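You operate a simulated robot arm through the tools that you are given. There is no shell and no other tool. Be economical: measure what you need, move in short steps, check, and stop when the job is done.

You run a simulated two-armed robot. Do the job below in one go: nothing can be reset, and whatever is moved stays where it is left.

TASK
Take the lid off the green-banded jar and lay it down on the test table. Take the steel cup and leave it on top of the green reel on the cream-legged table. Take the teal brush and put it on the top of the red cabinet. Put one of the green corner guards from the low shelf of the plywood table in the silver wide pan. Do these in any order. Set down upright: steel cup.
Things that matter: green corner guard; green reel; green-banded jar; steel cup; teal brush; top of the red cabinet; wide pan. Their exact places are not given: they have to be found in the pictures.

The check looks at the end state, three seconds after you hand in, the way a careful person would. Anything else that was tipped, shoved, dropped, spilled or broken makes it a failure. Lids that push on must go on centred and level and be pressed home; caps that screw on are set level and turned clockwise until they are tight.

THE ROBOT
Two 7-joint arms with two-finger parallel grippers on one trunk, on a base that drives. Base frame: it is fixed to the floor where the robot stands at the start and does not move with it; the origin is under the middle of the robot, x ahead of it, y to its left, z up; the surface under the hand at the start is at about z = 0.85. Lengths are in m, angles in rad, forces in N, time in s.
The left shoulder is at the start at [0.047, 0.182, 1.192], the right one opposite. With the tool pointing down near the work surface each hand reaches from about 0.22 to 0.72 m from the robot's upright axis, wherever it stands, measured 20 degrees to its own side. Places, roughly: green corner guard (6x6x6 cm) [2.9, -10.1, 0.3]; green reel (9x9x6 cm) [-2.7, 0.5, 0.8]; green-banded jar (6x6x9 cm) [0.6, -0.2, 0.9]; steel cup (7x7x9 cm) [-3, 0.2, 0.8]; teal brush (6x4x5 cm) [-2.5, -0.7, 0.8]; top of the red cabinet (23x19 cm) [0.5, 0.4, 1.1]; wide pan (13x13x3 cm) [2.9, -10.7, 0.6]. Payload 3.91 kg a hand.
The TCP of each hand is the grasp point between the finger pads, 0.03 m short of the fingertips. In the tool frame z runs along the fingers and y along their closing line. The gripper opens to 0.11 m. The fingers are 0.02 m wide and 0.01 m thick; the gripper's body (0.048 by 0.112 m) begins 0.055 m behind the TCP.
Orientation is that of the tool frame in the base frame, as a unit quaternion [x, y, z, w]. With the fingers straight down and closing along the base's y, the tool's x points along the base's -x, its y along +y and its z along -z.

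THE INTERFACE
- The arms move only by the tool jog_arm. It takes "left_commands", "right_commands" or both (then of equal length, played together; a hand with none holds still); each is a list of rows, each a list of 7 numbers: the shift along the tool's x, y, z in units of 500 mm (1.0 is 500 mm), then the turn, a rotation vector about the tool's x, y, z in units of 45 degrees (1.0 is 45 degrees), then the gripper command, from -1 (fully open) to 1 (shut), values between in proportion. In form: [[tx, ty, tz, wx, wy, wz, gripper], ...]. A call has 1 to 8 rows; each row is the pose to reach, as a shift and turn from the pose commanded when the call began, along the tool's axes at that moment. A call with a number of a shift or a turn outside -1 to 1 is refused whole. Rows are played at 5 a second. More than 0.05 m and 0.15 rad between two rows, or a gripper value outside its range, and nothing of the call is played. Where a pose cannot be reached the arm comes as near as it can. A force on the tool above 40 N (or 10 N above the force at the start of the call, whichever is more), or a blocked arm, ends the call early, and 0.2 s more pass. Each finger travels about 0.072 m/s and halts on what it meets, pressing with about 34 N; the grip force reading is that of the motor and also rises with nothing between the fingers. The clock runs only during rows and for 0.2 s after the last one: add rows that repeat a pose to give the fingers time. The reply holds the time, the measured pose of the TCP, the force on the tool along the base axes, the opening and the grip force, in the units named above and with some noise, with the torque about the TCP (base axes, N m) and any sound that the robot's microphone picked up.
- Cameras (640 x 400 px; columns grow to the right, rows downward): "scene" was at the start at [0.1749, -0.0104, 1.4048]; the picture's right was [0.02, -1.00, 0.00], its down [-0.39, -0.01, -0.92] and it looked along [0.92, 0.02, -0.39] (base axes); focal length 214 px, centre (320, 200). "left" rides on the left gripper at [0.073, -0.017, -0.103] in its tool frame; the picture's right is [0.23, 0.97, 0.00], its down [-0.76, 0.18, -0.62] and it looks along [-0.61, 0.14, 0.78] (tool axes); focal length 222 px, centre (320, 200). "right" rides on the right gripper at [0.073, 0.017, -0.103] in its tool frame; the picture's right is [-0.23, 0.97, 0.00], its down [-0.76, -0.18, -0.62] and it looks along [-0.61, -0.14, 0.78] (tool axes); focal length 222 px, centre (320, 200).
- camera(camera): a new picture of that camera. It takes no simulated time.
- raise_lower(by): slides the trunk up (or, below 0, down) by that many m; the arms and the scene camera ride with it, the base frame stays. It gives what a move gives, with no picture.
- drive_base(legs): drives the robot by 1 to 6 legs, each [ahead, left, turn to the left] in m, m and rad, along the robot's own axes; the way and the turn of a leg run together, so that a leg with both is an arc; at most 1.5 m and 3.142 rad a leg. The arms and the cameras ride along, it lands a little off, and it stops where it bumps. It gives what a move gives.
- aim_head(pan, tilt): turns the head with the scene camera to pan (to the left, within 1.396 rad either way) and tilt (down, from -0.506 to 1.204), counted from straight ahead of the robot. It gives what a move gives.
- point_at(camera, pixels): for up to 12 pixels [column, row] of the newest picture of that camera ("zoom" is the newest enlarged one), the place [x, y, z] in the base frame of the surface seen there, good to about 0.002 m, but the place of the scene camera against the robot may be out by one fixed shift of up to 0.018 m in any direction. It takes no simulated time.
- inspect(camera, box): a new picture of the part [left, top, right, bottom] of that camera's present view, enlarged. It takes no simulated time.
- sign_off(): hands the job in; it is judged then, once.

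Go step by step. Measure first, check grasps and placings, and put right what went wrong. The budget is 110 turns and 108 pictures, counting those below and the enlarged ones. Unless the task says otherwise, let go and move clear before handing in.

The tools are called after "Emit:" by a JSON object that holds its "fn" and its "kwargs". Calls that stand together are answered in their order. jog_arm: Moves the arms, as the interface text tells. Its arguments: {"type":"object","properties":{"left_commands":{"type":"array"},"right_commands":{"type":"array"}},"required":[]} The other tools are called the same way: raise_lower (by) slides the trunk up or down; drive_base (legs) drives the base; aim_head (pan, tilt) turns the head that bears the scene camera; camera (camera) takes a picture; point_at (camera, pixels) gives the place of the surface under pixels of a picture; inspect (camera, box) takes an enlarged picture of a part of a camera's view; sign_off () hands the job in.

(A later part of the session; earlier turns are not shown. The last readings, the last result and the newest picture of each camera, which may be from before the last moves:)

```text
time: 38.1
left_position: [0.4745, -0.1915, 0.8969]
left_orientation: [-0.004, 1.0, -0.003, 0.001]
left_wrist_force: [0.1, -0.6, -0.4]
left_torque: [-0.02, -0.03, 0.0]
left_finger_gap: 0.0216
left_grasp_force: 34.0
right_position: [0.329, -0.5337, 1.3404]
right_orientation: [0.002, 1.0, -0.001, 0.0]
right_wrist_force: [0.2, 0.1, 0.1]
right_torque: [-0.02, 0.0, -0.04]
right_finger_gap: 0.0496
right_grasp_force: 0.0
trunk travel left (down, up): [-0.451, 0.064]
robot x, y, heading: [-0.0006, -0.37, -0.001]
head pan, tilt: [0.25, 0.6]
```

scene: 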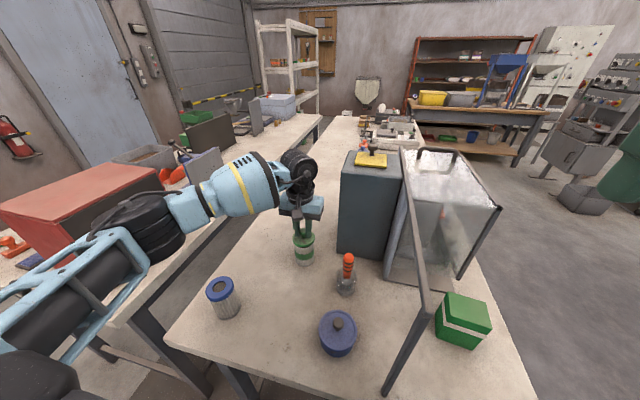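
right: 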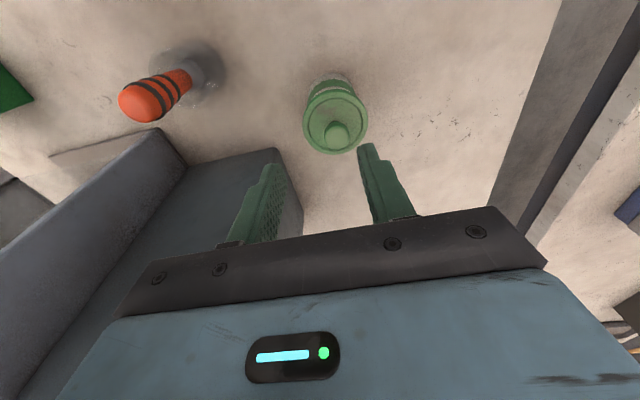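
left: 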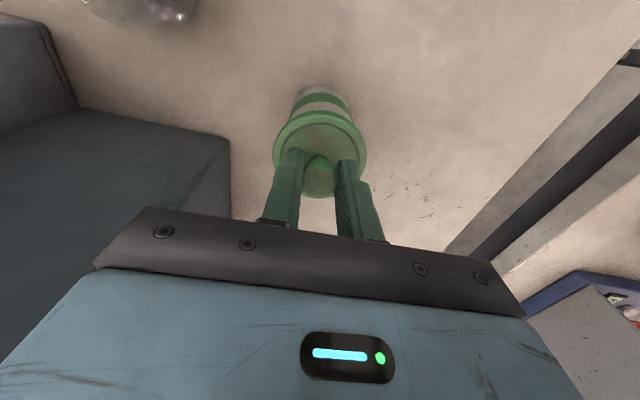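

No contact yet; I'll keep easing down.

Emit:
{"fn": "jog_arm", "kwargs": {"left_commands": [[0, 0, 0.004, 0, 0, 0, 1], [0, 0, 0.006, 0, 0, 0, 1]]}}

Emit:
{"fn": "inspect", "kwargs": {"camera": "left", "box": [250, 70, 390, 210]}}

```text
time: 38.8
left_position: [0.4732, -0.1912, 0.895]
left_orientation: [-0.004, 1.0, -0.004, 0.002]
left_wrist_force: [0.3, 0.1, 1.5]
left_torque: [0.03, 0.03, 0.02]
left_finger_gap: 0.0216
left_grasp_force: 33.8
right_position: [0.3293, -0.5332, 1.3407]
right_orientation: [0.001, 1.0, 0.0, 0.001]
right_wrist_force: [-0.3, 0.4, -0.8]
right_torque: [0.01, 0.01, 0.0]
right_finger_gap: 0.0496
right_grasp_force: 0.0
trunk travel left (down, up): [-0.451, 0.064]
robot x, y, heading: [0.0018, -0.3666, -0.0]
head pan, tilt: [0.25, 0.6]
```

```text
2.86 times, centred on (320, 140) of left
```

zoom: 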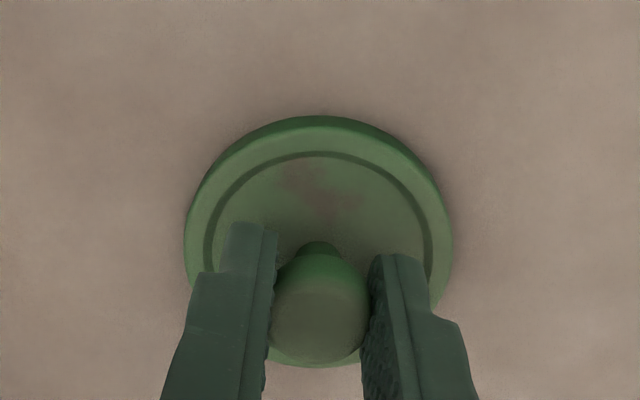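

The lid is at the surface (first force about 1.5 N). I'll release and rise clear, then retract to the carry pose.

Emit:
{"fn": "jog_arm", "kwargs": {"left_commands": [[0, 0, 0.003, 0, 0, 0, 1], [0, 0, 0.003, 0, 0, 0, 0.4], [0, 0, 0.003, 0, 0, 0, 0.1], [0, 0, 0.003, 0, 0, 0, 0.1], [0, 0, -0.05, 0, 0, 0, 0.1], [0, 0, -0.13, 0, 0, 0, 0.1], [0, 0, -0.22, 0, 0, 0, 0.1]]}}

Emit:
{"fn": "jog_arm", "kwargs": {"left_commands": [[0.01, 0, -0.09, 0, 0, 0, -1], [0.02, 0, -0.18, 0, 0, 0, -1], [0.04, 0, -0.27, 0, 0, 0, -1], [0.06, 0, -0.36, 0, 0, 0, -1], [0.08, 0, -0.45, 0, 0, 0, -1], [0.1, 0, -0.54, 0, 0, 0, -1], [0.12, 0, -0.63, 0, 0, 0, -1], [0.12, 0, -0.7, 0, 0, 0, -1]]}}

Emit:
{"fn": "camera", "kwargs": {"camera": "scene"}}

```text
time: 40.4
left_position: [0.4725, -0.1926, 1.0027]
left_orientation: [-0.004, 1.0, -0.003, 0.001]
left_wrist_force: [-1.0, 0.2, -0.2]
left_torque: [0.0, -0.01, 0.0]
left_finger_gap: 0.0494
left_grasp_force: 0.1
right_position: [0.3285, -0.5337, 1.3407]
right_orientation: [0.003, 1.0, -0.001, 0.001]
right_wrist_force: [0.9, 0.4, 0.4]
right_torque: [-0.02, 0.0, -0.01]
right_finger_gap: 0.0493
right_grasp_force: 0.1
trunk travel left (down, up): [-0.451, 0.064]
robot x, y, heading: [-0.0001, -0.3653, -0.002]
head pan, tilt: [0.25, 0.6]
```

```text
time: 42.1
left_position: [0.411, -0.1879, 1.3543]
left_orientation: [-0.004, 1.0, -0.003, 0.001]
left_wrist_force: [0.4, -0.1, -0.5]
left_torque: [0.05, 0.03, -0.01]
left_finger_gap: 0.1101
left_grasp_force: 0.1
right_position: [0.3292, -0.5352, 1.34]
right_orientation: [0.003, 1.0, 0.0, 0.001]
right_wrist_force: [0.0, 0.0, 0.1]
right_torque: [0.03, -0.03, 0.02]
right_finger_gap: 0.0495
right_grasp_force: 0.0
trunk travel left (down, up): [-0.451, 0.064]
robot x, y, heading: [-0.0006, -0.3657, -0.007]
head pan, tilt: [0.25, 0.6]
```

```text
79 pictures are left
```

scene: 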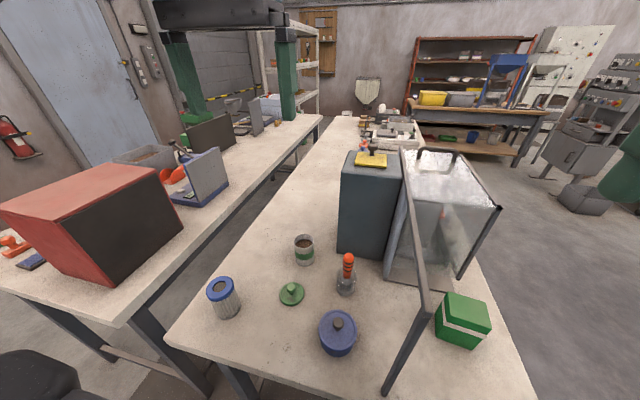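

The lid lies on the table and the jar stands. Next I go to the things behind me: back up 0.5 m, turn left a quarter and look.

Emit:
{"fn": "drive_base", "kwargs": {"legs": [[-0.5, 0, 0], [0, 0, 1.57]]}}

Emit:
{"fn": "aim_head", "kwargs": {"pan": 1.2, "tilt": 0.4}}

Emit:
{"fn": "camera", "kwargs": {"camera": "scene"}}

Emit:
{"fn": "aim_head", "kwargs": {"pan": 0.2, "tilt": 0.4}}

Emit:
{"fn": "camera", "kwargs": {"camera": "scene"}}

```text
time: 44.5
left_position: [0.0888, -0.186, 1.3421]
left_orientation: [-0.006, 1.0, -0.003, -0.011]
left_wrist_force: [0.6, 0.5, -0.5]
left_torque: [0.03, 0.02, -0.01]
left_finger_gap: 0.1101
left_grasp_force: 0.0
right_position: [0.0053, -0.5325, 1.3338]
right_orientation: [0.002, 1.0, -0.001, -0.011]
right_wrist_force: [0.2, 0.0, -0.5]
right_torque: [-0.02, 0.01, -0.01]
right_finger_gap: 0.0495
right_grasp_force: 0.0
trunk travel left (down, up): [-0.451, 0.064]
robot x, y, heading: [-0.35, -0.3685, -0.008]
head pan, tilt: [0.25, 0.6]
stopped in leg 1: the robot was blocked; the commanded pose is now the measured one
```

```text
time: 45.7
left_position: [0.0892, -0.185, 1.3434]
left_orientation: [-0.006, 1.0, -0.003, -0.01]
left_wrist_force: [0.8, 0.0, 0.0]
left_torque: [-0.01, -0.02, 0.02]
left_finger_gap: 0.11
left_grasp_force: 0.0
right_position: [0.0057, -0.5319, 1.334]
right_orientation: [0.003, 1.0, -0.001, -0.01]
right_wrist_force: [0.0, -0.2, 0.2]
right_torque: [0.04, 0.01, 0.04]
right_finger_gap: 0.0496
right_grasp_force: 0.1
trunk travel left (down, up): [-0.451, 0.064]
robot x, y, heading: [-0.3472, -0.3671, 0.001]
head pan, tilt: [1.201, 0.4]
```

```text
78 pictures are left
```

scene: 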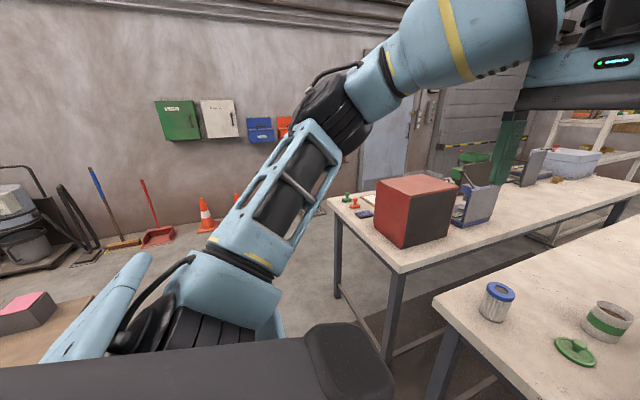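

```text
time: 47.0
left_position: [0.0895, -0.1854, 1.344]
left_orientation: [-0.006, 1.0, -0.004, -0.012]
left_wrist_force: [0.1, -0.5, 0.4]
left_torque: [0.01, 0.02, -0.03]
left_finger_gap: 0.11
left_grasp_force: 0.0
right_position: [0.0053, -0.5315, 1.3326]
right_orientation: [0.003, 1.0, 0.0, -0.01]
right_wrist_force: [0.1, 0.6, 0.5]
right_torque: [0.0, 0.02, -0.02]
right_finger_gap: 0.0497
right_grasp_force: 0.1
trunk travel left (down, up): [-0.451, 0.064]
robot x, y, heading: [-0.3528, -0.3685, 0.0]
head pan, tilt: [0.201, 0.4]
```

```text
77 pictures are left
```

scene: 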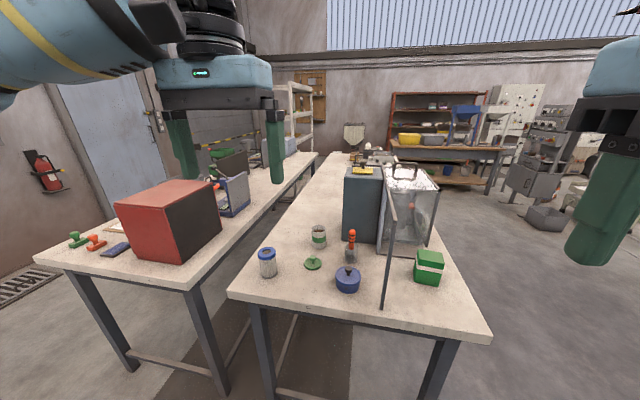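

Backing up was blocked at x≈-0.35 by something behind me, such as the table at lower left in the first view. I'll move forward 0.12 m and turn left to look.

Emit:
{"fn": "drive_base", "kwargs": {"legs": [[0.12, 0, 0], [0, 0, 1.57]]}}

Emit:
{"fn": "aim_head", "kwargs": {"pan": 1.1, "tilt": 0.5}}

Emit:
{"fn": "camera", "kwargs": {"camera": "scene"}}

Emit:
{"fn": "aim_head", "kwargs": {"pan": 0.2, "tilt": 0.6}}

Emit:
{"fn": "camera", "kwargs": {"camera": "scene"}}

```text
time: 52.1
left_position: [-0.4214, 0.0412, 1.3506]
left_orientation: [0.719, -0.695, 0.002, -0.001]
left_wrist_force: [-0.4, -0.2, 0.4]
left_torque: [0.02, 0.01, -0.02]
left_finger_gap: 0.11
left_grasp_force: 0.1
right_position: [-0.0736, -0.0344, 1.3402]
right_orientation: [0.713, -0.701, 0.0, 0.0]
right_wrist_force: [-0.2, 0.2, -0.3]
right_torque: [0.0, -0.01, 0.01]
right_finger_gap: 0.0495
right_grasp_force: 0.1
trunk travel left (down, up): [-0.451, 0.064]
robot x, y, heading: [-0.2306, -0.3689, 1.591]
head pan, tilt: [0.201, 0.4]
```

```text
time: 53.3
left_position: [-0.4213, 0.0409, 1.352]
left_orientation: [0.719, -0.695, 0.002, -0.001]
left_wrist_force: [0.6, -0.2, -0.8]
left_torque: [0.02, -0.03, 0.01]
left_finger_gap: 0.1101
left_grasp_force: 0.1
right_position: [-0.0738, -0.0342, 1.3399]
right_orientation: [0.713, -0.702, 0.0, 0.0]
right_wrist_force: [-0.2, 0.0, 0.3]
right_torque: [-0.02, -0.01, 0.03]
right_finger_gap: 0.0492
right_grasp_force: 0.1
trunk travel left (down, up): [-0.451, 0.064]
robot x, y, heading: [-0.2347, -0.3693, 1.59]
head pan, tilt: [1.1, 0.499]
```

```text
76 pictures are left
```

scene: 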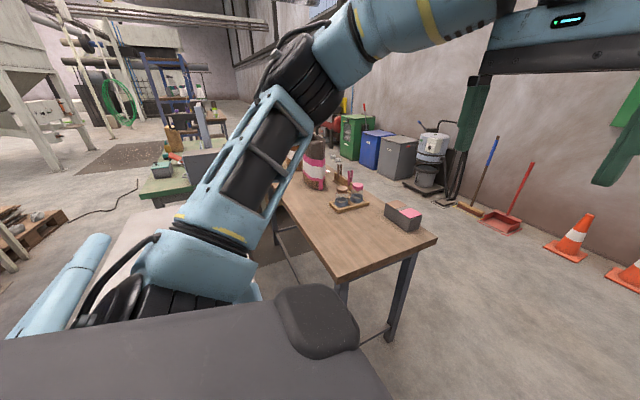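

```text
time: 54.5
left_position: [-0.4218, 0.0413, 1.3519]
left_orientation: [0.719, -0.695, 0.002, -0.002]
left_wrist_force: [0.7, 0.4, -0.7]
left_torque: [0.01, 0.02, 0.02]
left_finger_gap: 0.1102
left_grasp_force: 0.0
right_position: [-0.0742, -0.0347, 1.3385]
right_orientation: [0.713, -0.702, 0.001, 0.0]
right_wrist_force: [0.0, 1.0, 0.7]
right_torque: [0.01, 0.01, 0.02]
right_finger_gap: 0.0495
right_grasp_force: 0.0
trunk travel left (down, up): [-0.451, 0.064]
robot x, y, heading: [-0.2308, -0.3665, 1.589]
head pan, tilt: [0.201, 0.6]
```

```text
75 pictures are left
```

scene: 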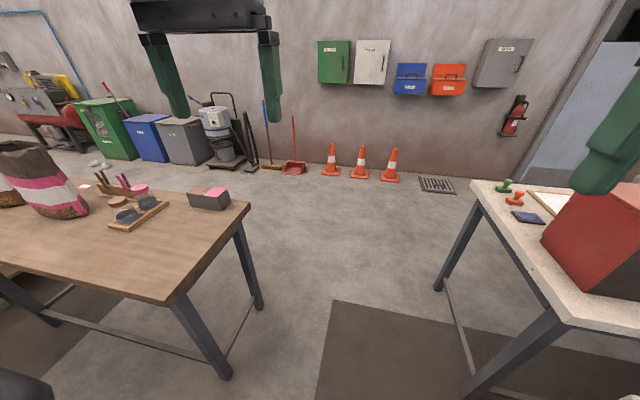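

Now I see a wooden table at lower left in this view and further tables beyond. I'll measure its corners to plan the drive.

Emit:
{"fn": "point_at", "kwargs": {"camera": "scene", "pixels": [[249, 205], [170, 300], [20, 265], [225, 370], [330, 175], [60, 205], [130, 215], [340, 310]]}}

Emit:
{"fn": "aim_head", "kwargs": {"pan": 1.39, "tilt": 0.35}}

Emit:
{"fn": "camera", "kwargs": {"camera": "scene"}}

```text
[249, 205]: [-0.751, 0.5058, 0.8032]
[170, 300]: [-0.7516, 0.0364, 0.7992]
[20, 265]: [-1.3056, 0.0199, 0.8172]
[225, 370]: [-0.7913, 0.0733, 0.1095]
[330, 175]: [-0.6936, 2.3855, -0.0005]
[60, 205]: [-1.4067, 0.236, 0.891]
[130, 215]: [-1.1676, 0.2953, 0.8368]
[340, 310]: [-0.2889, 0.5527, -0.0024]
```

```text
time: 55.9
left_position: [-0.4215, 0.042, 1.352]
left_orientation: [0.719, -0.695, 0.002, -0.001]
left_wrist_force: [-0.4, 0.8, 0.3]
left_torque: [0.02, 0.01, 0.01]
left_finger_gap: 0.1098
left_grasp_force: 0.2
right_position: [-0.0732, -0.0343, 1.3397]
right_orientation: [0.713, -0.701, 0.001, 0.0]
right_wrist_force: [0.3, -0.7, 0.1]
right_torque: [-0.03, 0.02, 0.01]
right_finger_gap: 0.0495
right_grasp_force: 0.0
trunk travel left (down, up): [-0.451, 0.064]
robot x, y, heading: [-0.2302, -0.3667, 1.596]
head pan, tilt: [1.389, 0.351]
```

```text
74 pictures are left
```

scene: 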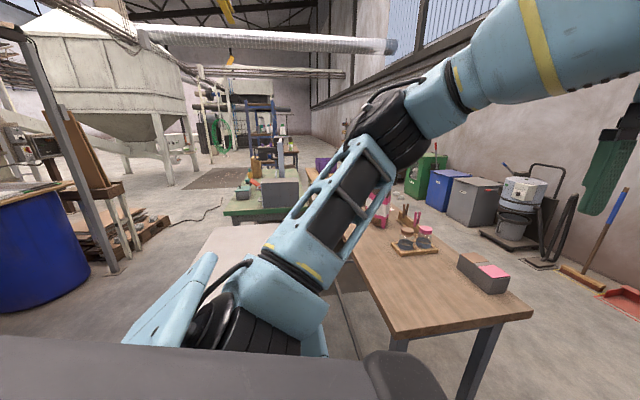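

I'll turn a further quarter left to face the tables behind.

Emit:
{"fn": "drive_base", "kwargs": {"legs": [[0, 0, 1.55]]}}

Emit:
{"fn": "aim_head", "kwargs": {"pan": 0.0, "tilt": 0.35}}

Emit:
{"fn": "camera", "kwargs": {"camera": "scene"}}

```text
time: 60.1
left_position: [-0.6423, -0.5517, 1.3522]
left_orientation: [1.0, 0.01, 0.001, -0.002]
left_wrist_force: [0.2, 0.3, 0.4]
left_torque: [-0.02, -0.01, 0.01]
left_finger_gap: 0.1101
left_grasp_force: 0.1
right_position: [-0.5625, -0.2047, 1.339]
right_orientation: [1.0, 0.002, 0.001, 0.0]
right_wrist_force: [-0.3, -0.6, 0.9]
right_torque: [0.02, 0.03, 0.0]
right_finger_gap: 0.0496
right_grasp_force: 0.0
trunk travel left (down, up): [-0.451, 0.064]
robot x, y, heading: [-0.2305, -0.3653, -3.134]
head pan, tilt: [1.389, 0.351]
```

```text
time: 61.6
left_position: [-0.6422, -0.5517, 1.3518]
left_orientation: [1.0, 0.01, 0.002, -0.002]
left_wrist_force: [0.4, 0.0, -0.9]
left_torque: [-0.01, 0.0, -0.03]
left_finger_gap: 0.1101
left_grasp_force: 0.0
right_position: [-0.5627, -0.2036, 1.3395]
right_orientation: [1.0, 0.001, 0.001, -0.001]
right_wrist_force: [1.1, 0.3, 0.0]
right_torque: [0.0, 0.02, 0.01]
right_finger_gap: 0.0495
right_grasp_force: 0.0
trunk travel left (down, up): [-0.451, 0.064]
robot x, y, heading: [-0.2283, -0.3631, -3.134]
head pan, tilt: [0.0, 0.351]
```

```text
73 pictures are left
```

scene: 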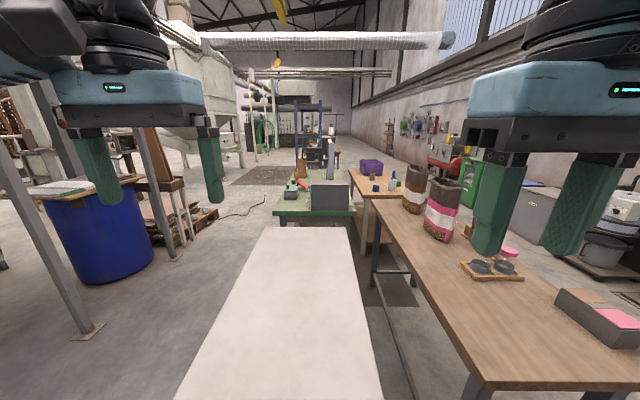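

A white bench is directly ahead, with a green-topped table and another wooden table beyond. I'll enlarge that area.

Emit:
{"fn": "inspect", "kwargs": {"camera": "scene", "box": [260, 150, 440, 260]}}

Emit:
{"fn": "point_at", "kwargs": {"camera": "scene", "pixels": [[200, 380], [370, 370], [265, 230], [350, 230], [280, 212], [352, 214], [365, 195], [395, 197], [362, 240], [384, 300], [220, 290], [377, 188]]}}

```text
3.56 times, centred on (350, 205) of scene
```

zoom: 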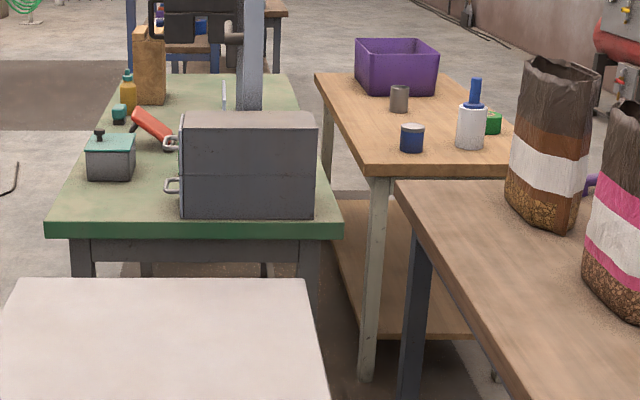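

```text
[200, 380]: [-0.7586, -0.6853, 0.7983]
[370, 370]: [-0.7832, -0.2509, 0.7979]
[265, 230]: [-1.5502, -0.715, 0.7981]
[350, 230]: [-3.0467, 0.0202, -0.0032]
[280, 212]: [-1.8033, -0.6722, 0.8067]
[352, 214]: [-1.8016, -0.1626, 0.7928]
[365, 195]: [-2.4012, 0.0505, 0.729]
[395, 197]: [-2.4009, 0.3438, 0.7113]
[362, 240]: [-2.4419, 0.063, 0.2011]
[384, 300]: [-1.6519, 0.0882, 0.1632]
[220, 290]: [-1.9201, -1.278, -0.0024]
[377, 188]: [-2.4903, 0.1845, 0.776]
```

The steel cup is at zoom (399,100), the green reel at (490,122) and the teal brush probably at (119,113). I'll measure these along with the floor obstacles.

Emit:
{"fn": "point_at", "kwargs": {"camera": "zoom", "pixels": [[399, 100], [490, 120], [471, 130], [412, 138], [119, 113], [128, 95], [110, 140], [320, 75], [470, 80], [300, 80], [118, 80], [395, 70]]}}

Emit:
{"fn": "point_at", "kwargs": {"camera": "scene", "pixels": [[85, 332], [120, 275], [165, 262], [182, 245], [200, 225], [500, 265], [545, 200], [480, 195], [437, 240]]}}

Emit:
{"fn": "inspect", "kwargs": {"camera": "scene", "box": [280, 160, 420, 220]}}

```text
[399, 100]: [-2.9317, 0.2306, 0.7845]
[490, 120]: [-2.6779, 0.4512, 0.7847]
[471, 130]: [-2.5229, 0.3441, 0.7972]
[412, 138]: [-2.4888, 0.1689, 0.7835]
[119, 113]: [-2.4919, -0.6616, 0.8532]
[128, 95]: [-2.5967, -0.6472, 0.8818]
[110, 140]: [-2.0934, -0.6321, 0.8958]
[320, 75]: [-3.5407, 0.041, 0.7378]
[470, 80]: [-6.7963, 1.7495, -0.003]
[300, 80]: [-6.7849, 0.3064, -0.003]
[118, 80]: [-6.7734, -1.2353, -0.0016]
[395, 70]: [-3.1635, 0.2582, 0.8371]
```

```text
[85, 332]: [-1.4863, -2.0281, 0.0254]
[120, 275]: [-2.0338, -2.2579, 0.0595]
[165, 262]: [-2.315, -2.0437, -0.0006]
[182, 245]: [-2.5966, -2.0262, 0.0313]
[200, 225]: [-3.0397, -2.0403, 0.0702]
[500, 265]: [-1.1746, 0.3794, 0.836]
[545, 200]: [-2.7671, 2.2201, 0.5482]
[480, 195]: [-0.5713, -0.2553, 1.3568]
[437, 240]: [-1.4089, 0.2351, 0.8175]
```

```text
4.57 times, centred on (350, 190) of scene
```

zoom: 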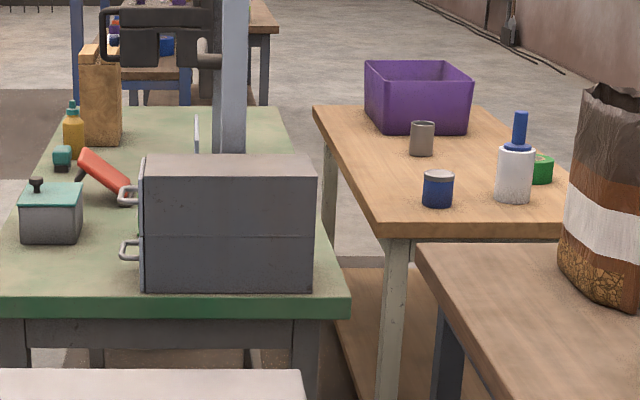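

The layout is clear. The cup is at (-2.93,0.23) and the reel at (-2.68,0.45) on the cream-legged table (x -2.4..-3.54, y≥0.05); the brush is at (-2.49,-0.66) on the green-topped table. I'll strafe to the y≈1.15 corridor and drive along it.

Emit:
{"fn": "drive_base", "kwargs": {"legs": [[0, -1.5, 0], [1.2, 0, 0], [1.2, 0, 0]]}}

Emit:
{"fn": "aim_head", "kwargs": {"pan": 0.9, "tilt": 0.5}}

Emit:
{"fn": "camera", "kwargs": {"camera": "scene"}}

```text
time: 86.3
left_position: [-3.0545, 0.95, 1.3524]
left_orientation: [1.0, 0.006, 0.001, -0.003]
left_wrist_force: [0.0, 0.3, 0.7]
left_torque: [0.0, 0.0, 0.03]
left_finger_gap: 0.11
left_grasp_force: 0.0
right_position: [-2.971, 1.2963, 1.3397]
right_orientation: [1.0, -0.001, 0.001, -0.001]
right_wrist_force: [0.1, -0.3, 1.0]
right_torque: [0.02, 0.01, 0.01]
right_finger_gap: 0.0498
right_grasp_force: 0.1
trunk travel left (down, up): [-0.451, 0.064]
robot x, y, heading: [-2.6378, 1.1312, -3.14]
head pan, tilt: [0.0, 0.351]
```

```text
time: 87.5
left_position: [-3.0542, 0.9496, 1.3527]
left_orientation: [1.0, 0.008, 0.001, -0.003]
left_wrist_force: [-0.9, -0.5, 0.3]
left_torque: [0.01, -0.02, 0.04]
left_finger_gap: 0.1098
left_grasp_force: 0.0
right_position: [-2.972, 1.2957, 1.3395]
right_orientation: [1.0, -0.002, 0.0, 0.0]
right_wrist_force: [0.4, -1.0, 0.2]
right_torque: [0.01, 0.03, 0.01]
right_finger_gap: 0.0498
right_grasp_force: 0.0
trunk travel left (down, up): [-0.451, 0.064]
robot x, y, heading: [-2.6434, 1.1332, -3.14]
head pan, tilt: [0.901, 0.499]
```

```text
70 pictures are left
```

scene: 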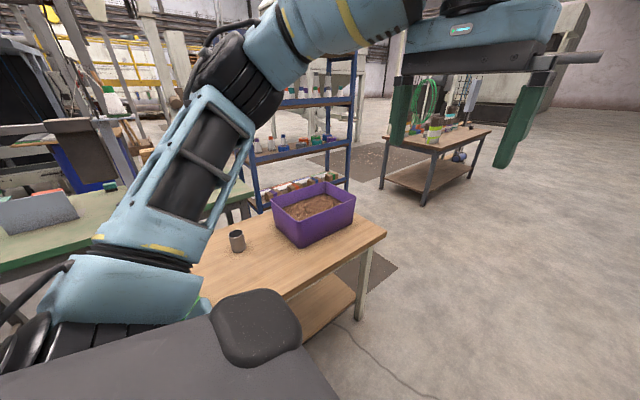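

I'm beside the cream-legged table with the cup at (237,240). I'll turn left to face it and look.

Emit:
{"fn": "drive_base", "kwargs": {"legs": [[0, 0, 1.57]]}}

Emit:
{"fn": "aim_head", "kwargs": {"pan": 0.0, "tilt": 0.65}}

Emit:
{"fn": "camera", "kwargs": {"camera": "scene"}}

```text
time: 91.6
left_position: [-2.4696, 0.7133, 1.3514]
left_orientation: [0.712, 0.702, -0.001, -0.002]
left_wrist_force: [0.1, 0.2, -0.2]
left_torque: [-0.01, 0.03, -0.01]
left_finger_gap: 0.1098
left_grasp_force: 0.0
right_position: [-2.8166, 0.8042, 1.3403]
right_orientation: [0.716, 0.698, 0.001, -0.001]
right_wrist_force: [0.7, 0.3, -0.1]
right_torque: [-0.03, 0.0, 0.01]
right_finger_gap: 0.0492
right_grasp_force: 0.2
trunk travel left (down, up): [-0.451, 0.064]
robot x, y, heading: [-2.6441, 1.1304, -1.596]
head pan, tilt: [0.901, 0.499]
```

```text
time: 92.8
left_position: [-2.4686, 0.7149, 1.352]
left_orientation: [0.712, 0.702, -0.002, -0.003]
left_wrist_force: [0.0, -0.1, 0.4]
left_torque: [0.0, 0.05, -0.01]
left_finger_gap: 0.1101
left_grasp_force: 0.0
right_position: [-2.8164, 0.8038, 1.3386]
right_orientation: [0.715, 0.699, 0.0, -0.001]
right_wrist_force: [-50.8, 2.1, -12.8]
right_torque: [-1.44, -5.39, 4.62]
right_finger_gap: 0.0495
right_grasp_force: 0.0
trunk travel left (down, up): [-0.451, 0.064]
robot x, y, heading: [-2.6421, 1.1283, -1.59]
head pan, tilt: [0.0, 0.649]
```

```text
69 pictures are left
```

scene: 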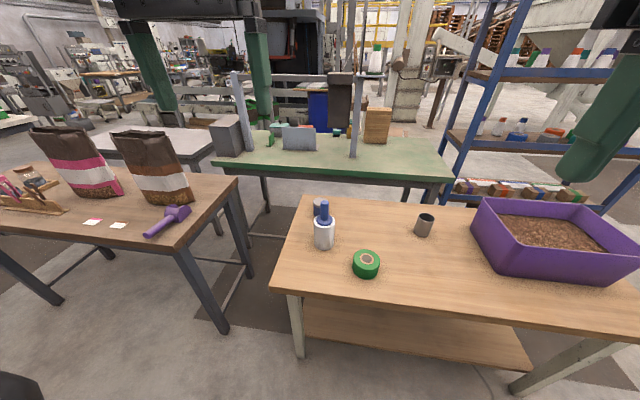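

The cup is at (424,225) and the reel at (366,264). A transient force appeared on the right hand, so I'll recheck it while measuring.

Emit:
{"fn": "point_at", "kwargs": {"camera": "scene", "pixels": [[424, 215], [424, 232], [366, 262], [366, 274], [366, 254], [354, 264], [379, 264], [324, 235], [290, 290], [500, 315], [500, 215], [480, 240]]}}

Emit:
{"fn": "jog_arm", "kwargs": {"right_commands": [[0, 0, 0, 0, 0, 0, -1], [0, 0, 0, 0, 0, 0, -1]]}}

Emit:
{"fn": "inspect", "kwargs": {"camera": "scene", "box": [290, 180, 490, 300]}}

```text
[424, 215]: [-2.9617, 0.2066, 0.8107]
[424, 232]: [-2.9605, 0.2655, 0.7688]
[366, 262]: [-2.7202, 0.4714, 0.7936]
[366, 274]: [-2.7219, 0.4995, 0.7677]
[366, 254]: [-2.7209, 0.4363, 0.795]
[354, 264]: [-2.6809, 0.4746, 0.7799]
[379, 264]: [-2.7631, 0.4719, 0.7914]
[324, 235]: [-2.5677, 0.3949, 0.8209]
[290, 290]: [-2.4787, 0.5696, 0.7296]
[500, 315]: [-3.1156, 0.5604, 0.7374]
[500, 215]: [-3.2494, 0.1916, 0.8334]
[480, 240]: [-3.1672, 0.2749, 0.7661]
```

```text
time: 93.4
left_position: [-2.4709, 0.7149, 1.3523]
left_orientation: [0.711, 0.703, -0.001, -0.003]
left_wrist_force: [0.5, 0.0, -0.2]
left_torque: [0.02, 0.0, 0.0]
left_finger_gap: 0.11
left_grasp_force: 0.0
right_position: [-2.8176, 0.805, 1.3395]
right_orientation: [0.714, 0.7, 0.001, 0.0]
right_wrist_force: [-58.1, -7.6, -12.5]
right_torque: [-0.32, -6.34, 5.01]
right_finger_gap: 0.1099
right_grasp_force: 0.1
trunk travel left (down, up): [-0.451, 0.064]
robot x, y, heading: [-2.6415, 1.1313, -1.597]
head pan, tilt: [0.0, 0.649]
```

```text
3.20 times, centred on (390, 240) of scene
```

zoom: 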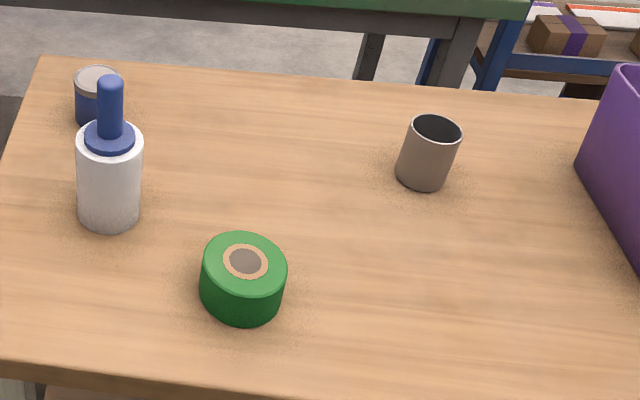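

The force persists, so the parked hand seems to be pressing on the head. I'll ease the right hand forward and right, and check that it clears.

Emit:
{"fn": "jog_arm", "kwargs": {"right_commands": [[-0.05, -0.05, 0, 0, 0, 0, -1], [-0.1, -0.1, 0.0, 0, 0, 0, -1], [-0.1, -0.1, 0.0, 0, 0, 0, -1]]}}

Emit:
{"fn": "camera", "kwargs": {"camera": "right"}}

```text
time: 94.2
left_position: [-2.4706, 0.7143, 1.352]
left_orientation: [0.711, 0.703, -0.002, -0.002]
left_wrist_force: [0.4, 0.4, -0.3]
left_torque: [0.01, 0.02, -0.02]
left_finger_gap: 0.1099
left_grasp_force: 0.1
right_position: [-2.8659, 0.7561, 1.3401]
right_orientation: [0.717, 0.697, 0.0, -0.001]
right_wrist_force: [-0.4, 0.6, -0.1]
right_torque: [-0.05, 0.01, 0.01]
right_finger_gap: 0.11
right_grasp_force: 0.0
trunk travel left (down, up): [-0.451, 0.064]
robot x, y, heading: [-2.642, 1.1303, -1.593]
head pan, tilt: [0.0, 0.649]
```

```text
67 pictures are left
```

right: 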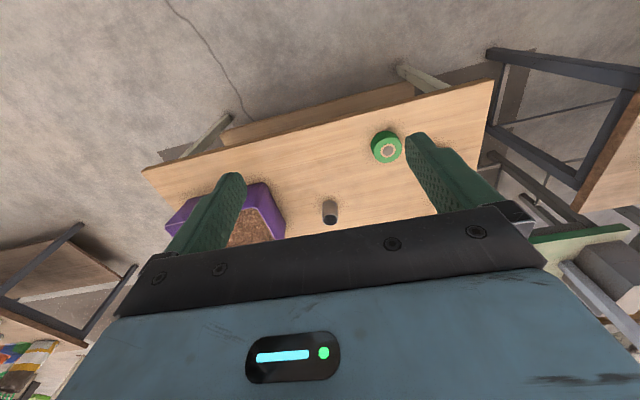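

The force is gone. Now I drive closer (0.1 right, 0.25 ahead) and raise the trunk for forearm clearance.

Emit:
{"fn": "drive_base", "kwargs": {"legs": [[0, -0.1, 0], [0.15, 0, 0], [0.09, 0, 0.02]]}}

Emit:
{"fn": "raise_lower", "kwargs": {"by": 0.05}}

Emit:
{"fn": "camera", "kwargs": {"camera": "right"}}

```text
time: 97.5
left_position: [-2.5666, 0.4788, 1.352]
left_orientation: [0.704, 0.711, -0.001, -0.004]
left_wrist_force: [-0.1, -0.8, -0.8]
left_torque: [0.02, 0.0, 0.02]
left_finger_gap: 0.1099
left_grasp_force: 0.2
right_position: [-2.9636, 0.5106, 1.339]
right_orientation: [0.709, 0.705, 0.0, 0.0]
right_wrist_force: [0.9, 0.3, -0.9]
right_torque: [0.06, 0.0, 0.06]
right_finger_gap: 0.1101
right_grasp_force: 0.1
trunk travel left (down, up): [-0.451, 0.064]
robot x, y, heading: [-2.748, 0.8905, -1.576]
head pan, tilt: [0.0, 0.649]
```

```text
time: 98.4
left_position: [-2.566, 0.4778, 1.4016]
left_orientation: [0.704, 0.71, 0.0, -0.003]
left_wrist_force: [0.6, 0.1, -0.6]
left_torque: [-0.02, 0.03, -0.03]
left_finger_gap: 0.11
left_grasp_force: 0.0
right_position: [-2.9638, 0.5103, 1.3882]
right_orientation: [0.709, 0.705, 0.001, -0.001]
right_wrist_force: [-0.6, -0.5, 0.6]
right_torque: [-0.01, -0.01, 0.02]
right_finger_gap: 0.1098
right_grasp_force: 0.1
trunk travel left (down, up): [-0.501, 0.014]
robot x, y, heading: [-2.7463, 0.8941, -1.573]
head pan, tilt: [0.0, 0.649]
```

```text
66 pictures are left
```

right: 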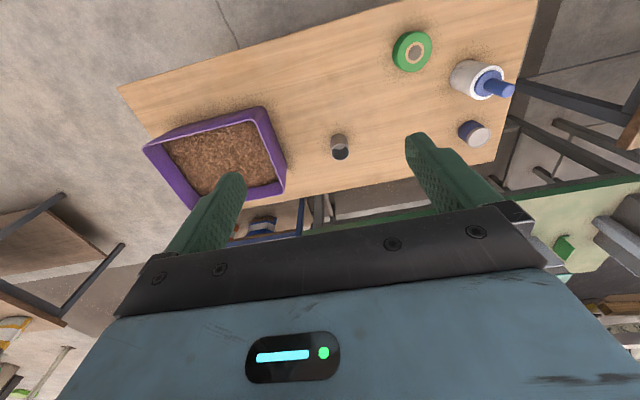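

The cup is at (340,148) in the right wrist view and the reel at (413,50). I'll measure with this camera.

Emit:
{"fn": "point_at", "kwargs": {"camera": "right", "pixels": [[340, 154], [333, 152], [347, 152], [338, 138], [413, 50], [396, 52], [431, 50], [413, 33], [285, 185], [265, 110], [340, 160]]}}

Emit:
{"fn": "inspect", "kwargs": {"camera": "right", "box": [310, 120, 370, 170]}}

```text
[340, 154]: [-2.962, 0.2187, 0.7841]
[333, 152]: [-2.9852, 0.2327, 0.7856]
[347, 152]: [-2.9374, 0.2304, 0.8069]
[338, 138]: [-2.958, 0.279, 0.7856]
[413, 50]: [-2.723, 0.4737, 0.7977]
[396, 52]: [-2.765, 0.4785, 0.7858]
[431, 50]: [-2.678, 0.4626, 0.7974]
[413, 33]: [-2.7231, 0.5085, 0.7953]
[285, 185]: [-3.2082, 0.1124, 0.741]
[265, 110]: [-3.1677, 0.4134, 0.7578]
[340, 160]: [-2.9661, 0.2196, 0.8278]
```

```text
8.00 times, centred on (340, 145) of right
```

zoom: 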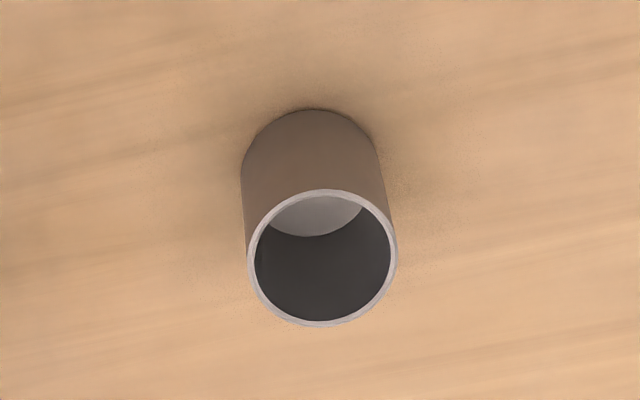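

Emit:
{"fn": "point_at", "kwargs": {"camera": "zoom", "pixels": [[322, 192], [322, 321], [251, 255], [394, 255], [312, 140], [312, 112], [250, 180], [375, 170]]}}

Emit:
{"fn": "jog_arm", "kwargs": {"right_commands": [[-0.04, 0, 0.08, 0, 0, 0, -1], [-0.08, 0, 0.16, 0, 0, 0, -1], [-0.1, 0, 0.25, 0, 0, 0, -1], [-0.12, 0, 0.34, 0, 0, 0, -1], [-0.14, 0, 0.43, 0, 0, 0, -1], [-0.16, 0, 0.52, 0, 0, 0, -1], [-0.18, 0, 0.61, 0, 0, 0, -1], [-0.2, 0, 0.7, 0, 0, 0, -1]]}}

Emit:
{"fn": "camera", "kwargs": {"camera": "right"}}

```text
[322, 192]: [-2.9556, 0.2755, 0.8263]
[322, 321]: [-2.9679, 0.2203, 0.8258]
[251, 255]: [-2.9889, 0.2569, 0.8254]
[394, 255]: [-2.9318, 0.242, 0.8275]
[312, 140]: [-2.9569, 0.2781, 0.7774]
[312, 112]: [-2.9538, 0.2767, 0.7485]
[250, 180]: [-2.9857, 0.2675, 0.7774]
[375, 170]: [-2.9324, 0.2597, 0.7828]
```

```text
time: 100.2
left_position: [-2.5679, 0.4761, 1.4016]
left_orientation: [0.703, 0.711, -0.001, -0.003]
left_wrist_force: [0.3, 0.8, 0.3]
left_torque: [0.02, -0.02, 0.0]
left_finger_gap: 0.1101
left_grasp_force: 0.1
right_position: [-2.9645, 0.4124, 1.0421]
right_orientation: [0.709, 0.705, 0.0, -0.001]
right_wrist_force: [0.5, -0.6, -0.2]
right_torque: [0.0, 0.01, 0.0]
right_finger_gap: 0.1101
right_grasp_force: 0.0
trunk travel left (down, up): [-0.501, 0.014]
robot x, y, heading: [-2.7464, 0.8937, -1.574]
head pan, tilt: [0.0, 0.649]
```

```text
64 pictures are left
```

right: 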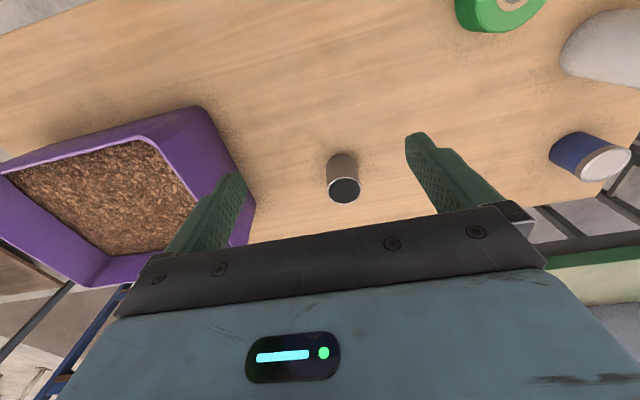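

Cup: centre (-2.960,0.248), rim z 0.826, base 0.745, diameter 0.057. I'll move over it at a safe height.

Emit:
{"fn": "jog_arm", "kwargs": {"right_commands": [[-0.08, 0.003, 0.04, 0, 0, 0, -1], [-0.16, 0.006, 0.08, 0, 0, 0, -1], [-0.24, 0.009, 0.12, 0, 0, 0, -1], [-0.328, 0.011, 0.16, 0, 0, 0, -1], [-0.328, 0.011, 0.2, 0, 0, 0, -1], [-0.328, 0.011, 0.2, 0, 0, 0, -1]]}}

Emit:
{"fn": "camera", "kwargs": {"camera": "right"}}

Emit:
{"fn": "camera", "kwargs": {"camera": "scene"}}

```text
time: 101.6
left_position: [-2.5657, 0.4783, 1.4022]
left_orientation: [0.704, 0.71, -0.001, -0.002]
left_wrist_force: [0.9, 1.0, 0.1]
left_torque: [-0.01, 0.01, -0.03]
left_finger_gap: 0.1101
left_grasp_force: 0.0
right_position: [-3.0144, 0.3447, 0.9909]
right_orientation: [0.71, 0.705, 0.0, 0.0]
right_wrist_force: [0.0, 1.1, 0.0]
right_torque: [0.05, 0.02, -0.01]
right_finger_gap: 0.1099
right_grasp_force: 0.1
right hand out of reach, approached as far as the arm can: row 2, 3, 4, 5, 6
trunk travel left (down, up): [-0.501, 0.014]
robot x, y, heading: [-2.7484, 0.8909, -1.573]
head pan, tilt: [0.0, 0.649]
```

```text
63 pictures are left
```

right: 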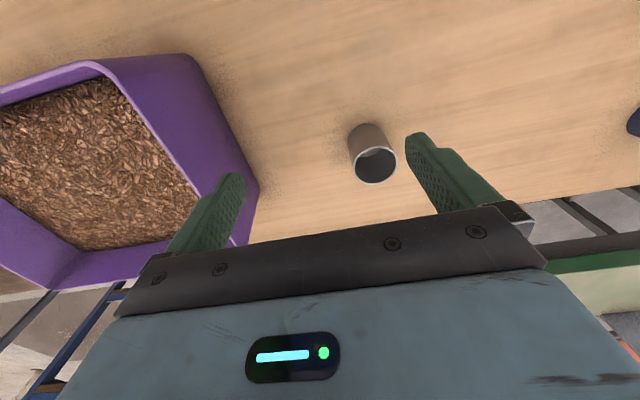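

```text
62 pictures are left
```

scene: 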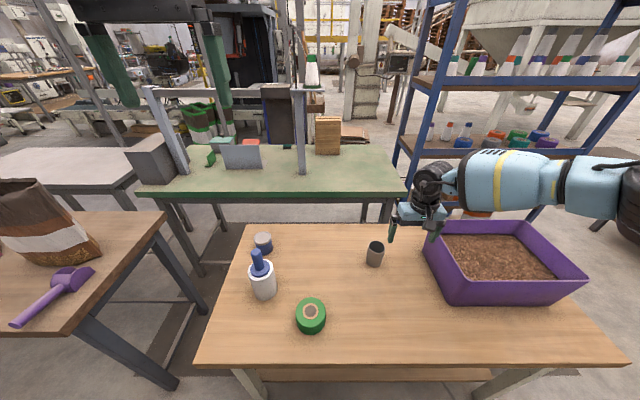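

The right arm winds outward again (hand at (-3.014,0.345)), while the left arm behaved well at this relation. I'll retract the right hand and strafe right so the left arm takes the cup.

Emit:
{"fn": "jog_arm", "kwargs": {"right_commands": [[0.035, 0.01, -0.085, 0, 0, 0, -1], [0.07, 0.02, -0.17, 0, 0, 0, -1], [0.105, 0.03, -0.255, 0, 0, 0, -1], [0.14, 0.04, -0.34, 0, 0, 0, -1], [0.175, 0.05, -0.425, 0, 0, 0, -1], [0.21, 0.06, -0.51, 0, 0, 0, -1], [0.245, 0.07, -0.6, 0, 0, 0, -1], [0.28, 0.07, -0.68, 0, 0, 0, -1]]}}

Emit:
{"fn": "raise_lower", "kwargs": {"by": -0.05}}

Emit:
{"fn": "drive_base", "kwargs": {"legs": [[0, -0.2, 0], [0, -0.19, 0]]}}

Emit:
{"fn": "camera", "kwargs": {"camera": "left"}}

```text
time: 103.4
left_position: [-2.5669, 0.4802, 1.4035]
left_orientation: [0.703, 0.711, -0.001, -0.002]
left_wrist_force: [0.4, 0.5, -0.1]
left_torque: [-0.01, -0.01, 0.0]
left_finger_gap: 0.1099
left_grasp_force: 0.0
right_position: [-2.9761, 0.4847, 1.3335]
right_orientation: [0.71, 0.705, 0.0, -0.001]
right_wrist_force: [0.9, 0.0, 0.2]
right_torque: [-0.03, 0.02, 0.01]
right_finger_gap: 0.1101
right_grasp_force: 0.1
trunk travel left (down, up): [-0.501, 0.014]
robot x, y, heading: [-2.7442, 0.8902, -1.571]
head pan, tilt: [0.0, 0.649]
```

```text
time: 104.3
left_position: [-2.5677, 0.4792, 1.3533]
left_orientation: [0.703, 0.711, -0.003, -0.001]
left_wrist_force: [0.0, 0.4, 0.0]
left_torque: [-0.05, -0.02, 0.01]
left_finger_gap: 0.1099
left_grasp_force: 0.1
right_position: [-2.9766, 0.4818, 1.2832]
right_orientation: [0.71, 0.704, -0.001, 0.0]
right_wrist_force: [-0.6, -0.2, 0.6]
right_torque: [0.01, 0.02, 0.0]
right_finger_gap: 0.1101
right_grasp_force: 0.0
trunk travel left (down, up): [-0.451, 0.064]
robot x, y, heading: [-2.7469, 0.8923, -1.568]
head pan, tilt: [0.0, 0.649]
```

```text
time: 108.6
left_position: [-2.956, 0.4784, 1.3519]
left_orientation: [0.702, 0.712, -0.001, -0.002]
left_wrist_force: [0.2, 0.1, -0.3]
left_torque: [0.0, 0.02, -0.01]
left_finger_gap: 0.11
left_grasp_force: 0.0
right_position: [-3.3637, 0.4791, 1.2827]
right_orientation: [0.707, 0.707, -0.001, -0.001]
right_wrist_force: [0.7, 0.4, -0.6]
right_torque: [0.0, 0.02, -0.03]
right_finger_gap: 0.11
right_grasp_force: 0.0
trunk travel left (down, up): [-0.451, 0.064]
robot x, y, heading: [-3.1364, 0.8934, -1.569]
head pan, tilt: [0.0, 0.649]
```

```text
61 pictures are left
```

left: 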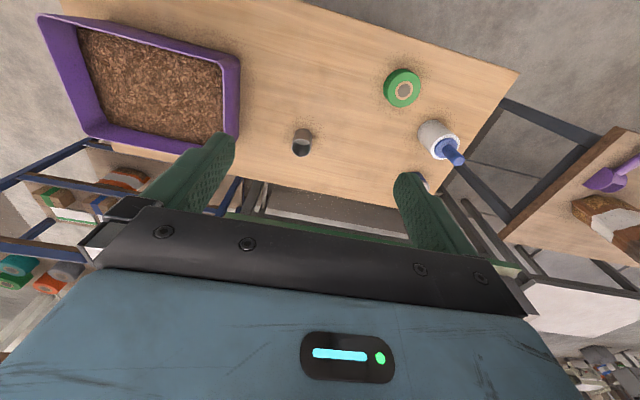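

The left hand is lined up with the cup, with the cup at (302,142). I'll descend in front of it, then go forward over it.

Emit:
{"fn": "jog_arm", "kwargs": {"left_commands": [[0, 0, 0.09, 0, 0, 0, -1], [0, 0, 0.18, 0, 0, 0, -1], [0, 0, 0.27, 0, 0, 0, -1], [0, 0, 0.36, 0, 0, 0, -1], [-0.02, 0, 0.45, 0, 0, 0, -1], [-0.04, 0, 0.54, 0, 0, 0, -1], [-0.06, 0, 0.62, 0, 0, 0, -1], [-0.08, 0, 0.7, 0, 0, 0, -1]]}}

Emit:
{"fn": "jog_arm", "kwargs": {"left_commands": [[-0.08, -0.002, 0.02, 0, 0, 0, -1], [-0.16, -0.004, 0.06, 0, 0, 0, -1], [-0.24, -0.008, 0.1, 0, 0, 0, -1], [-0.32, -0.008, 0.13, 0, 0, 0, -1], [-0.38, -0.01, 0.13, 0, 0, 0, -1], [-0.38, -0.01, 0.13, 0, 0, 0, -1]]}}

Emit:
{"fn": "camera", "kwargs": {"camera": "left"}}

```text
time: 110.4
left_position: [-2.9567, 0.44, 1.0019]
left_orientation: [0.703, 0.711, -0.001, -0.002]
left_wrist_force: [-1.0, 0.3, -1.2]
left_torque: [0.01, 0.01, 0.0]
left_finger_gap: 0.1102
left_grasp_force: 0.1
right_position: [-3.364, 0.4793, 1.2824]
right_orientation: [0.708, 0.706, 0.0, -0.001]
right_wrist_force: [-1.1, -0.5, -0.1]
right_torque: [0.03, 0.0, 0.01]
right_finger_gap: 0.11
right_grasp_force: 0.0
trunk travel left (down, up): [-0.451, 0.064]
robot x, y, heading: [-3.1419, 0.8927, -1.569]
head pan, tilt: [0.0, 0.649]
```

```text
time: 111.8
left_position: [-2.9607, 0.2485, 0.9372]
left_orientation: [0.702, 0.712, -0.002, -0.002]
left_wrist_force: [-0.1, 0.6, 1.1]
left_torque: [-0.01, 0.0, -0.01]
left_finger_gap: 0.11
left_grasp_force: 0.1
right_position: [-3.3636, 0.4804, 1.283]
right_orientation: [0.708, 0.707, -0.001, -0.001]
right_wrist_force: [-0.2, -0.2, -0.6]
right_torque: [0.02, 0.01, -0.01]
right_finger_gap: 0.11
right_grasp_force: 0.1
trunk travel left (down, up): [-0.451, 0.064]
robot x, y, heading: [-3.1326, 0.888, -1.567]
head pan, tilt: [0.0, 0.649]
```

```text
60 pictures are left
```

left: 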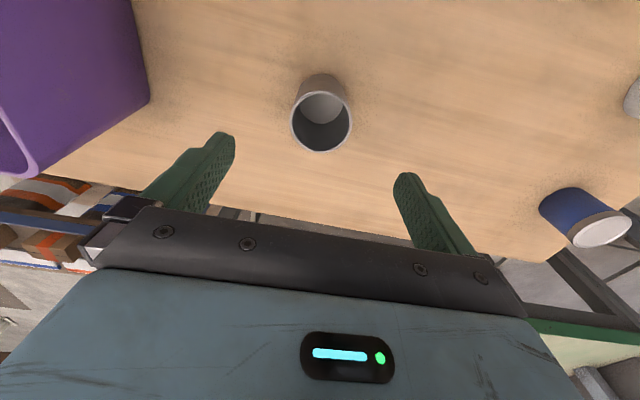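

Emit:
{"fn": "point_at", "kwargs": {"camera": "left", "pixels": [[321, 150], [321, 92], [291, 120], [351, 122], [30, 165], [150, 95]]}}

```text
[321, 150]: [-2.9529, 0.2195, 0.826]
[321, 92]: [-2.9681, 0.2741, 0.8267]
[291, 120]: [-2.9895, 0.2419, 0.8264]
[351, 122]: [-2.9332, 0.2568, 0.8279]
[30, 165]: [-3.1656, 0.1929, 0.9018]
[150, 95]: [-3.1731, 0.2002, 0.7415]
```

Cup centre (-2.961,0.248), so the hand is aligned. I'll descend to TCP z 0.80 and grip.

Emit:
{"fn": "jog_arm", "kwargs": {"left_commands": [[0, 0, 0.09, 0, 0, 0, -1], [0, 0, 0.18, 0, 0, 0, -1], [0, 0, 0.25, 0, 0, 0, -1], [0, 0, 0.274, 0, 0, 0, -1], [0, 0, 0.274, 0, 0, 0, 0.2], [0, 0, 0.274, 0, 0, 0, 1], [0, 0, 0.274, 0, 0, 0, 1], [0, 0, 0.274, 0, 0, 0, 1]]}}

Emit:
{"fn": "jog_arm", "kwargs": {"left_commands": [[0, 0, -0.04, 0, 0, 0, 1], [0, 0, -0.12, 0, 0, 0, 1], [0, 0, -0.21, 0, 0, 0, 1]]}}

Emit:
{"fn": "camera", "kwargs": {"camera": "left"}}

Emit:
{"fn": "camera", "kwargs": {"camera": "scene"}}

```text
time: 113.6
left_position: [-2.9618, 0.2481, 0.8]
left_orientation: [0.703, 0.712, -0.002, -0.002]
left_wrist_force: [0.1, -0.4, -0.3]
left_torque: [-0.03, -0.04, -0.01]
left_finger_gap: 0.0614
left_grasp_force: 33.6
right_position: [-3.3638, 0.4786, 1.2829]
right_orientation: [0.708, 0.706, -0.001, -0.001]
right_wrist_force: [-0.8, 0.6, -0.4]
right_torque: [-0.02, 0.04, 0.0]
right_finger_gap: 0.11
right_grasp_force: 0.0
trunk travel left (down, up): [-0.451, 0.064]
robot x, y, heading: [-3.1361, 0.8925, -1.572]
head pan, tilt: [0.0, 0.649]
```

```text
time: 114.4
left_position: [-2.9613, 0.248, 0.9077]
left_orientation: [0.703, 0.712, -0.001, -0.002]
left_wrist_force: [1.4, -0.4, -1.3]
left_torque: [0.01, -0.03, -0.03]
left_finger_gap: 0.0611
left_grasp_force: 33.7
right_position: [-3.3654, 0.4801, 1.2838]
right_orientation: [0.708, 0.706, -0.001, 0.0]
right_wrist_force: [-1.4, 0.8, 0.8]
right_torque: [-0.02, 0.03, 0.02]
right_finger_gap: 0.1099
right_grasp_force: 0.1
trunk travel left (down, up): [-0.451, 0.064]
robot x, y, heading: [-3.1369, 0.892, -1.571]
head pan, tilt: [0.0, 0.649]
```

```text
59 pictures are left
```

left: 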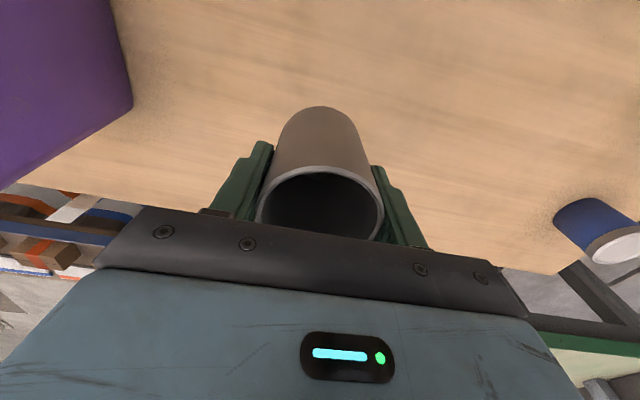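

```text
58 pictures are left
```

scene: 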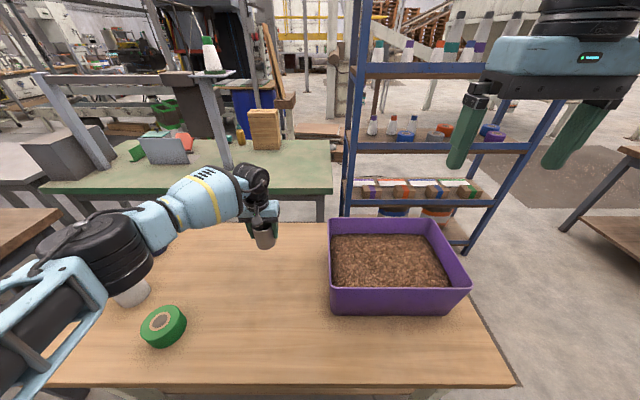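

The cup is held upright (gap 0.061). I'll raise and draw it back to y≈0.47, then strafe left toward the reel.

Emit:
{"fn": "jog_arm", "kwargs": {"left_commands": [[0, 0, -0.09, 0, 0, 0, 1], [0, 0, -0.18, 0, 0, 0, 1], [0.06, 0, -0.24, 0, 0, 0, 1], [0.14, 0, -0.28, 0, 0, 0, 1], [0.22, 0, -0.32, 0, 0, 0, 1], [0.3, 0, -0.36, 0, 0, 0, 1], [0.37, 0, -0.4, 0, 0, 0, 1], [0.44, 0, -0.42, 0, 0, 0, 1]]}}

Emit:
{"fn": "drive_base", "kwargs": {"legs": [[0, 0.22, 0]]}}

Emit:
{"fn": "camera", "kwargs": {"camera": "left"}}

Emit:
{"fn": "camera", "kwargs": {"camera": "scene"}}

```text
time: 116.2
left_position: [-2.9601, 0.4687, 1.1158]
left_orientation: [0.701, 0.713, -0.002, -0.002]
left_wrist_force: [-0.1, -0.2, -0.9]
left_torque: [-0.01, -0.01, -0.01]
left_finger_gap: 0.0612
left_grasp_force: 33.7
right_position: [-3.3645, 0.4801, 1.2834]
right_orientation: [0.708, 0.707, -0.001, 0.0]
right_wrist_force: [-0.2, 0.3, -0.4]
right_torque: [-0.02, 0.02, -0.01]
right_finger_gap: 0.1103
right_grasp_force: 0.0
trunk travel left (down, up): [-0.451, 0.064]
robot x, y, heading: [-3.1362, 0.8939, -1.566]
head pan, tilt: [0.0, 0.649]
```

```text
time: 118.7
left_position: [-2.7369, 0.4708, 1.116]
left_orientation: [0.701, 0.713, -0.001, -0.003]
left_wrist_force: [0.4, 0.0, -1.7]
left_torque: [0.0, -0.01, 0.03]
left_finger_gap: 0.0611
left_grasp_force: 33.8
right_position: [-3.1406, 0.4793, 1.2814]
right_orientation: [0.706, 0.708, 0.0, 0.0]
right_wrist_force: [1.0, 0.3, 0.3]
right_torque: [0.01, -0.06, -0.02]
right_finger_gap: 0.1103
right_grasp_force: 0.1
trunk travel left (down, up): [-0.451, 0.064]
robot x, y, heading: [-2.9192, 0.8931, -1.566]
head pan, tilt: [0.0, 0.649]
```

```text
57 pictures are left
```

left: 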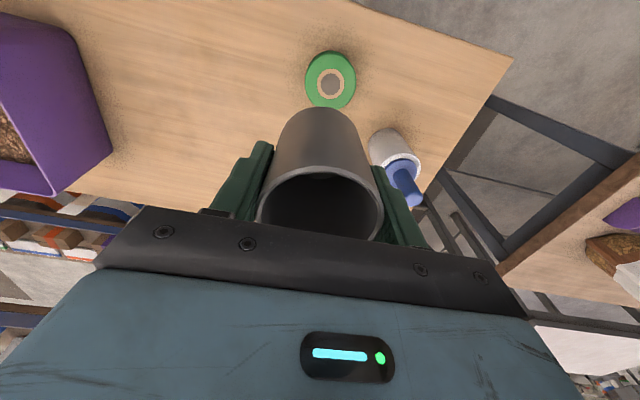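

```text
56 pictures are left
```

scene: 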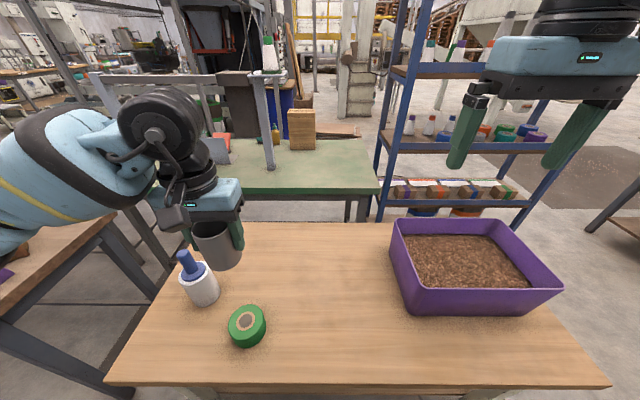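

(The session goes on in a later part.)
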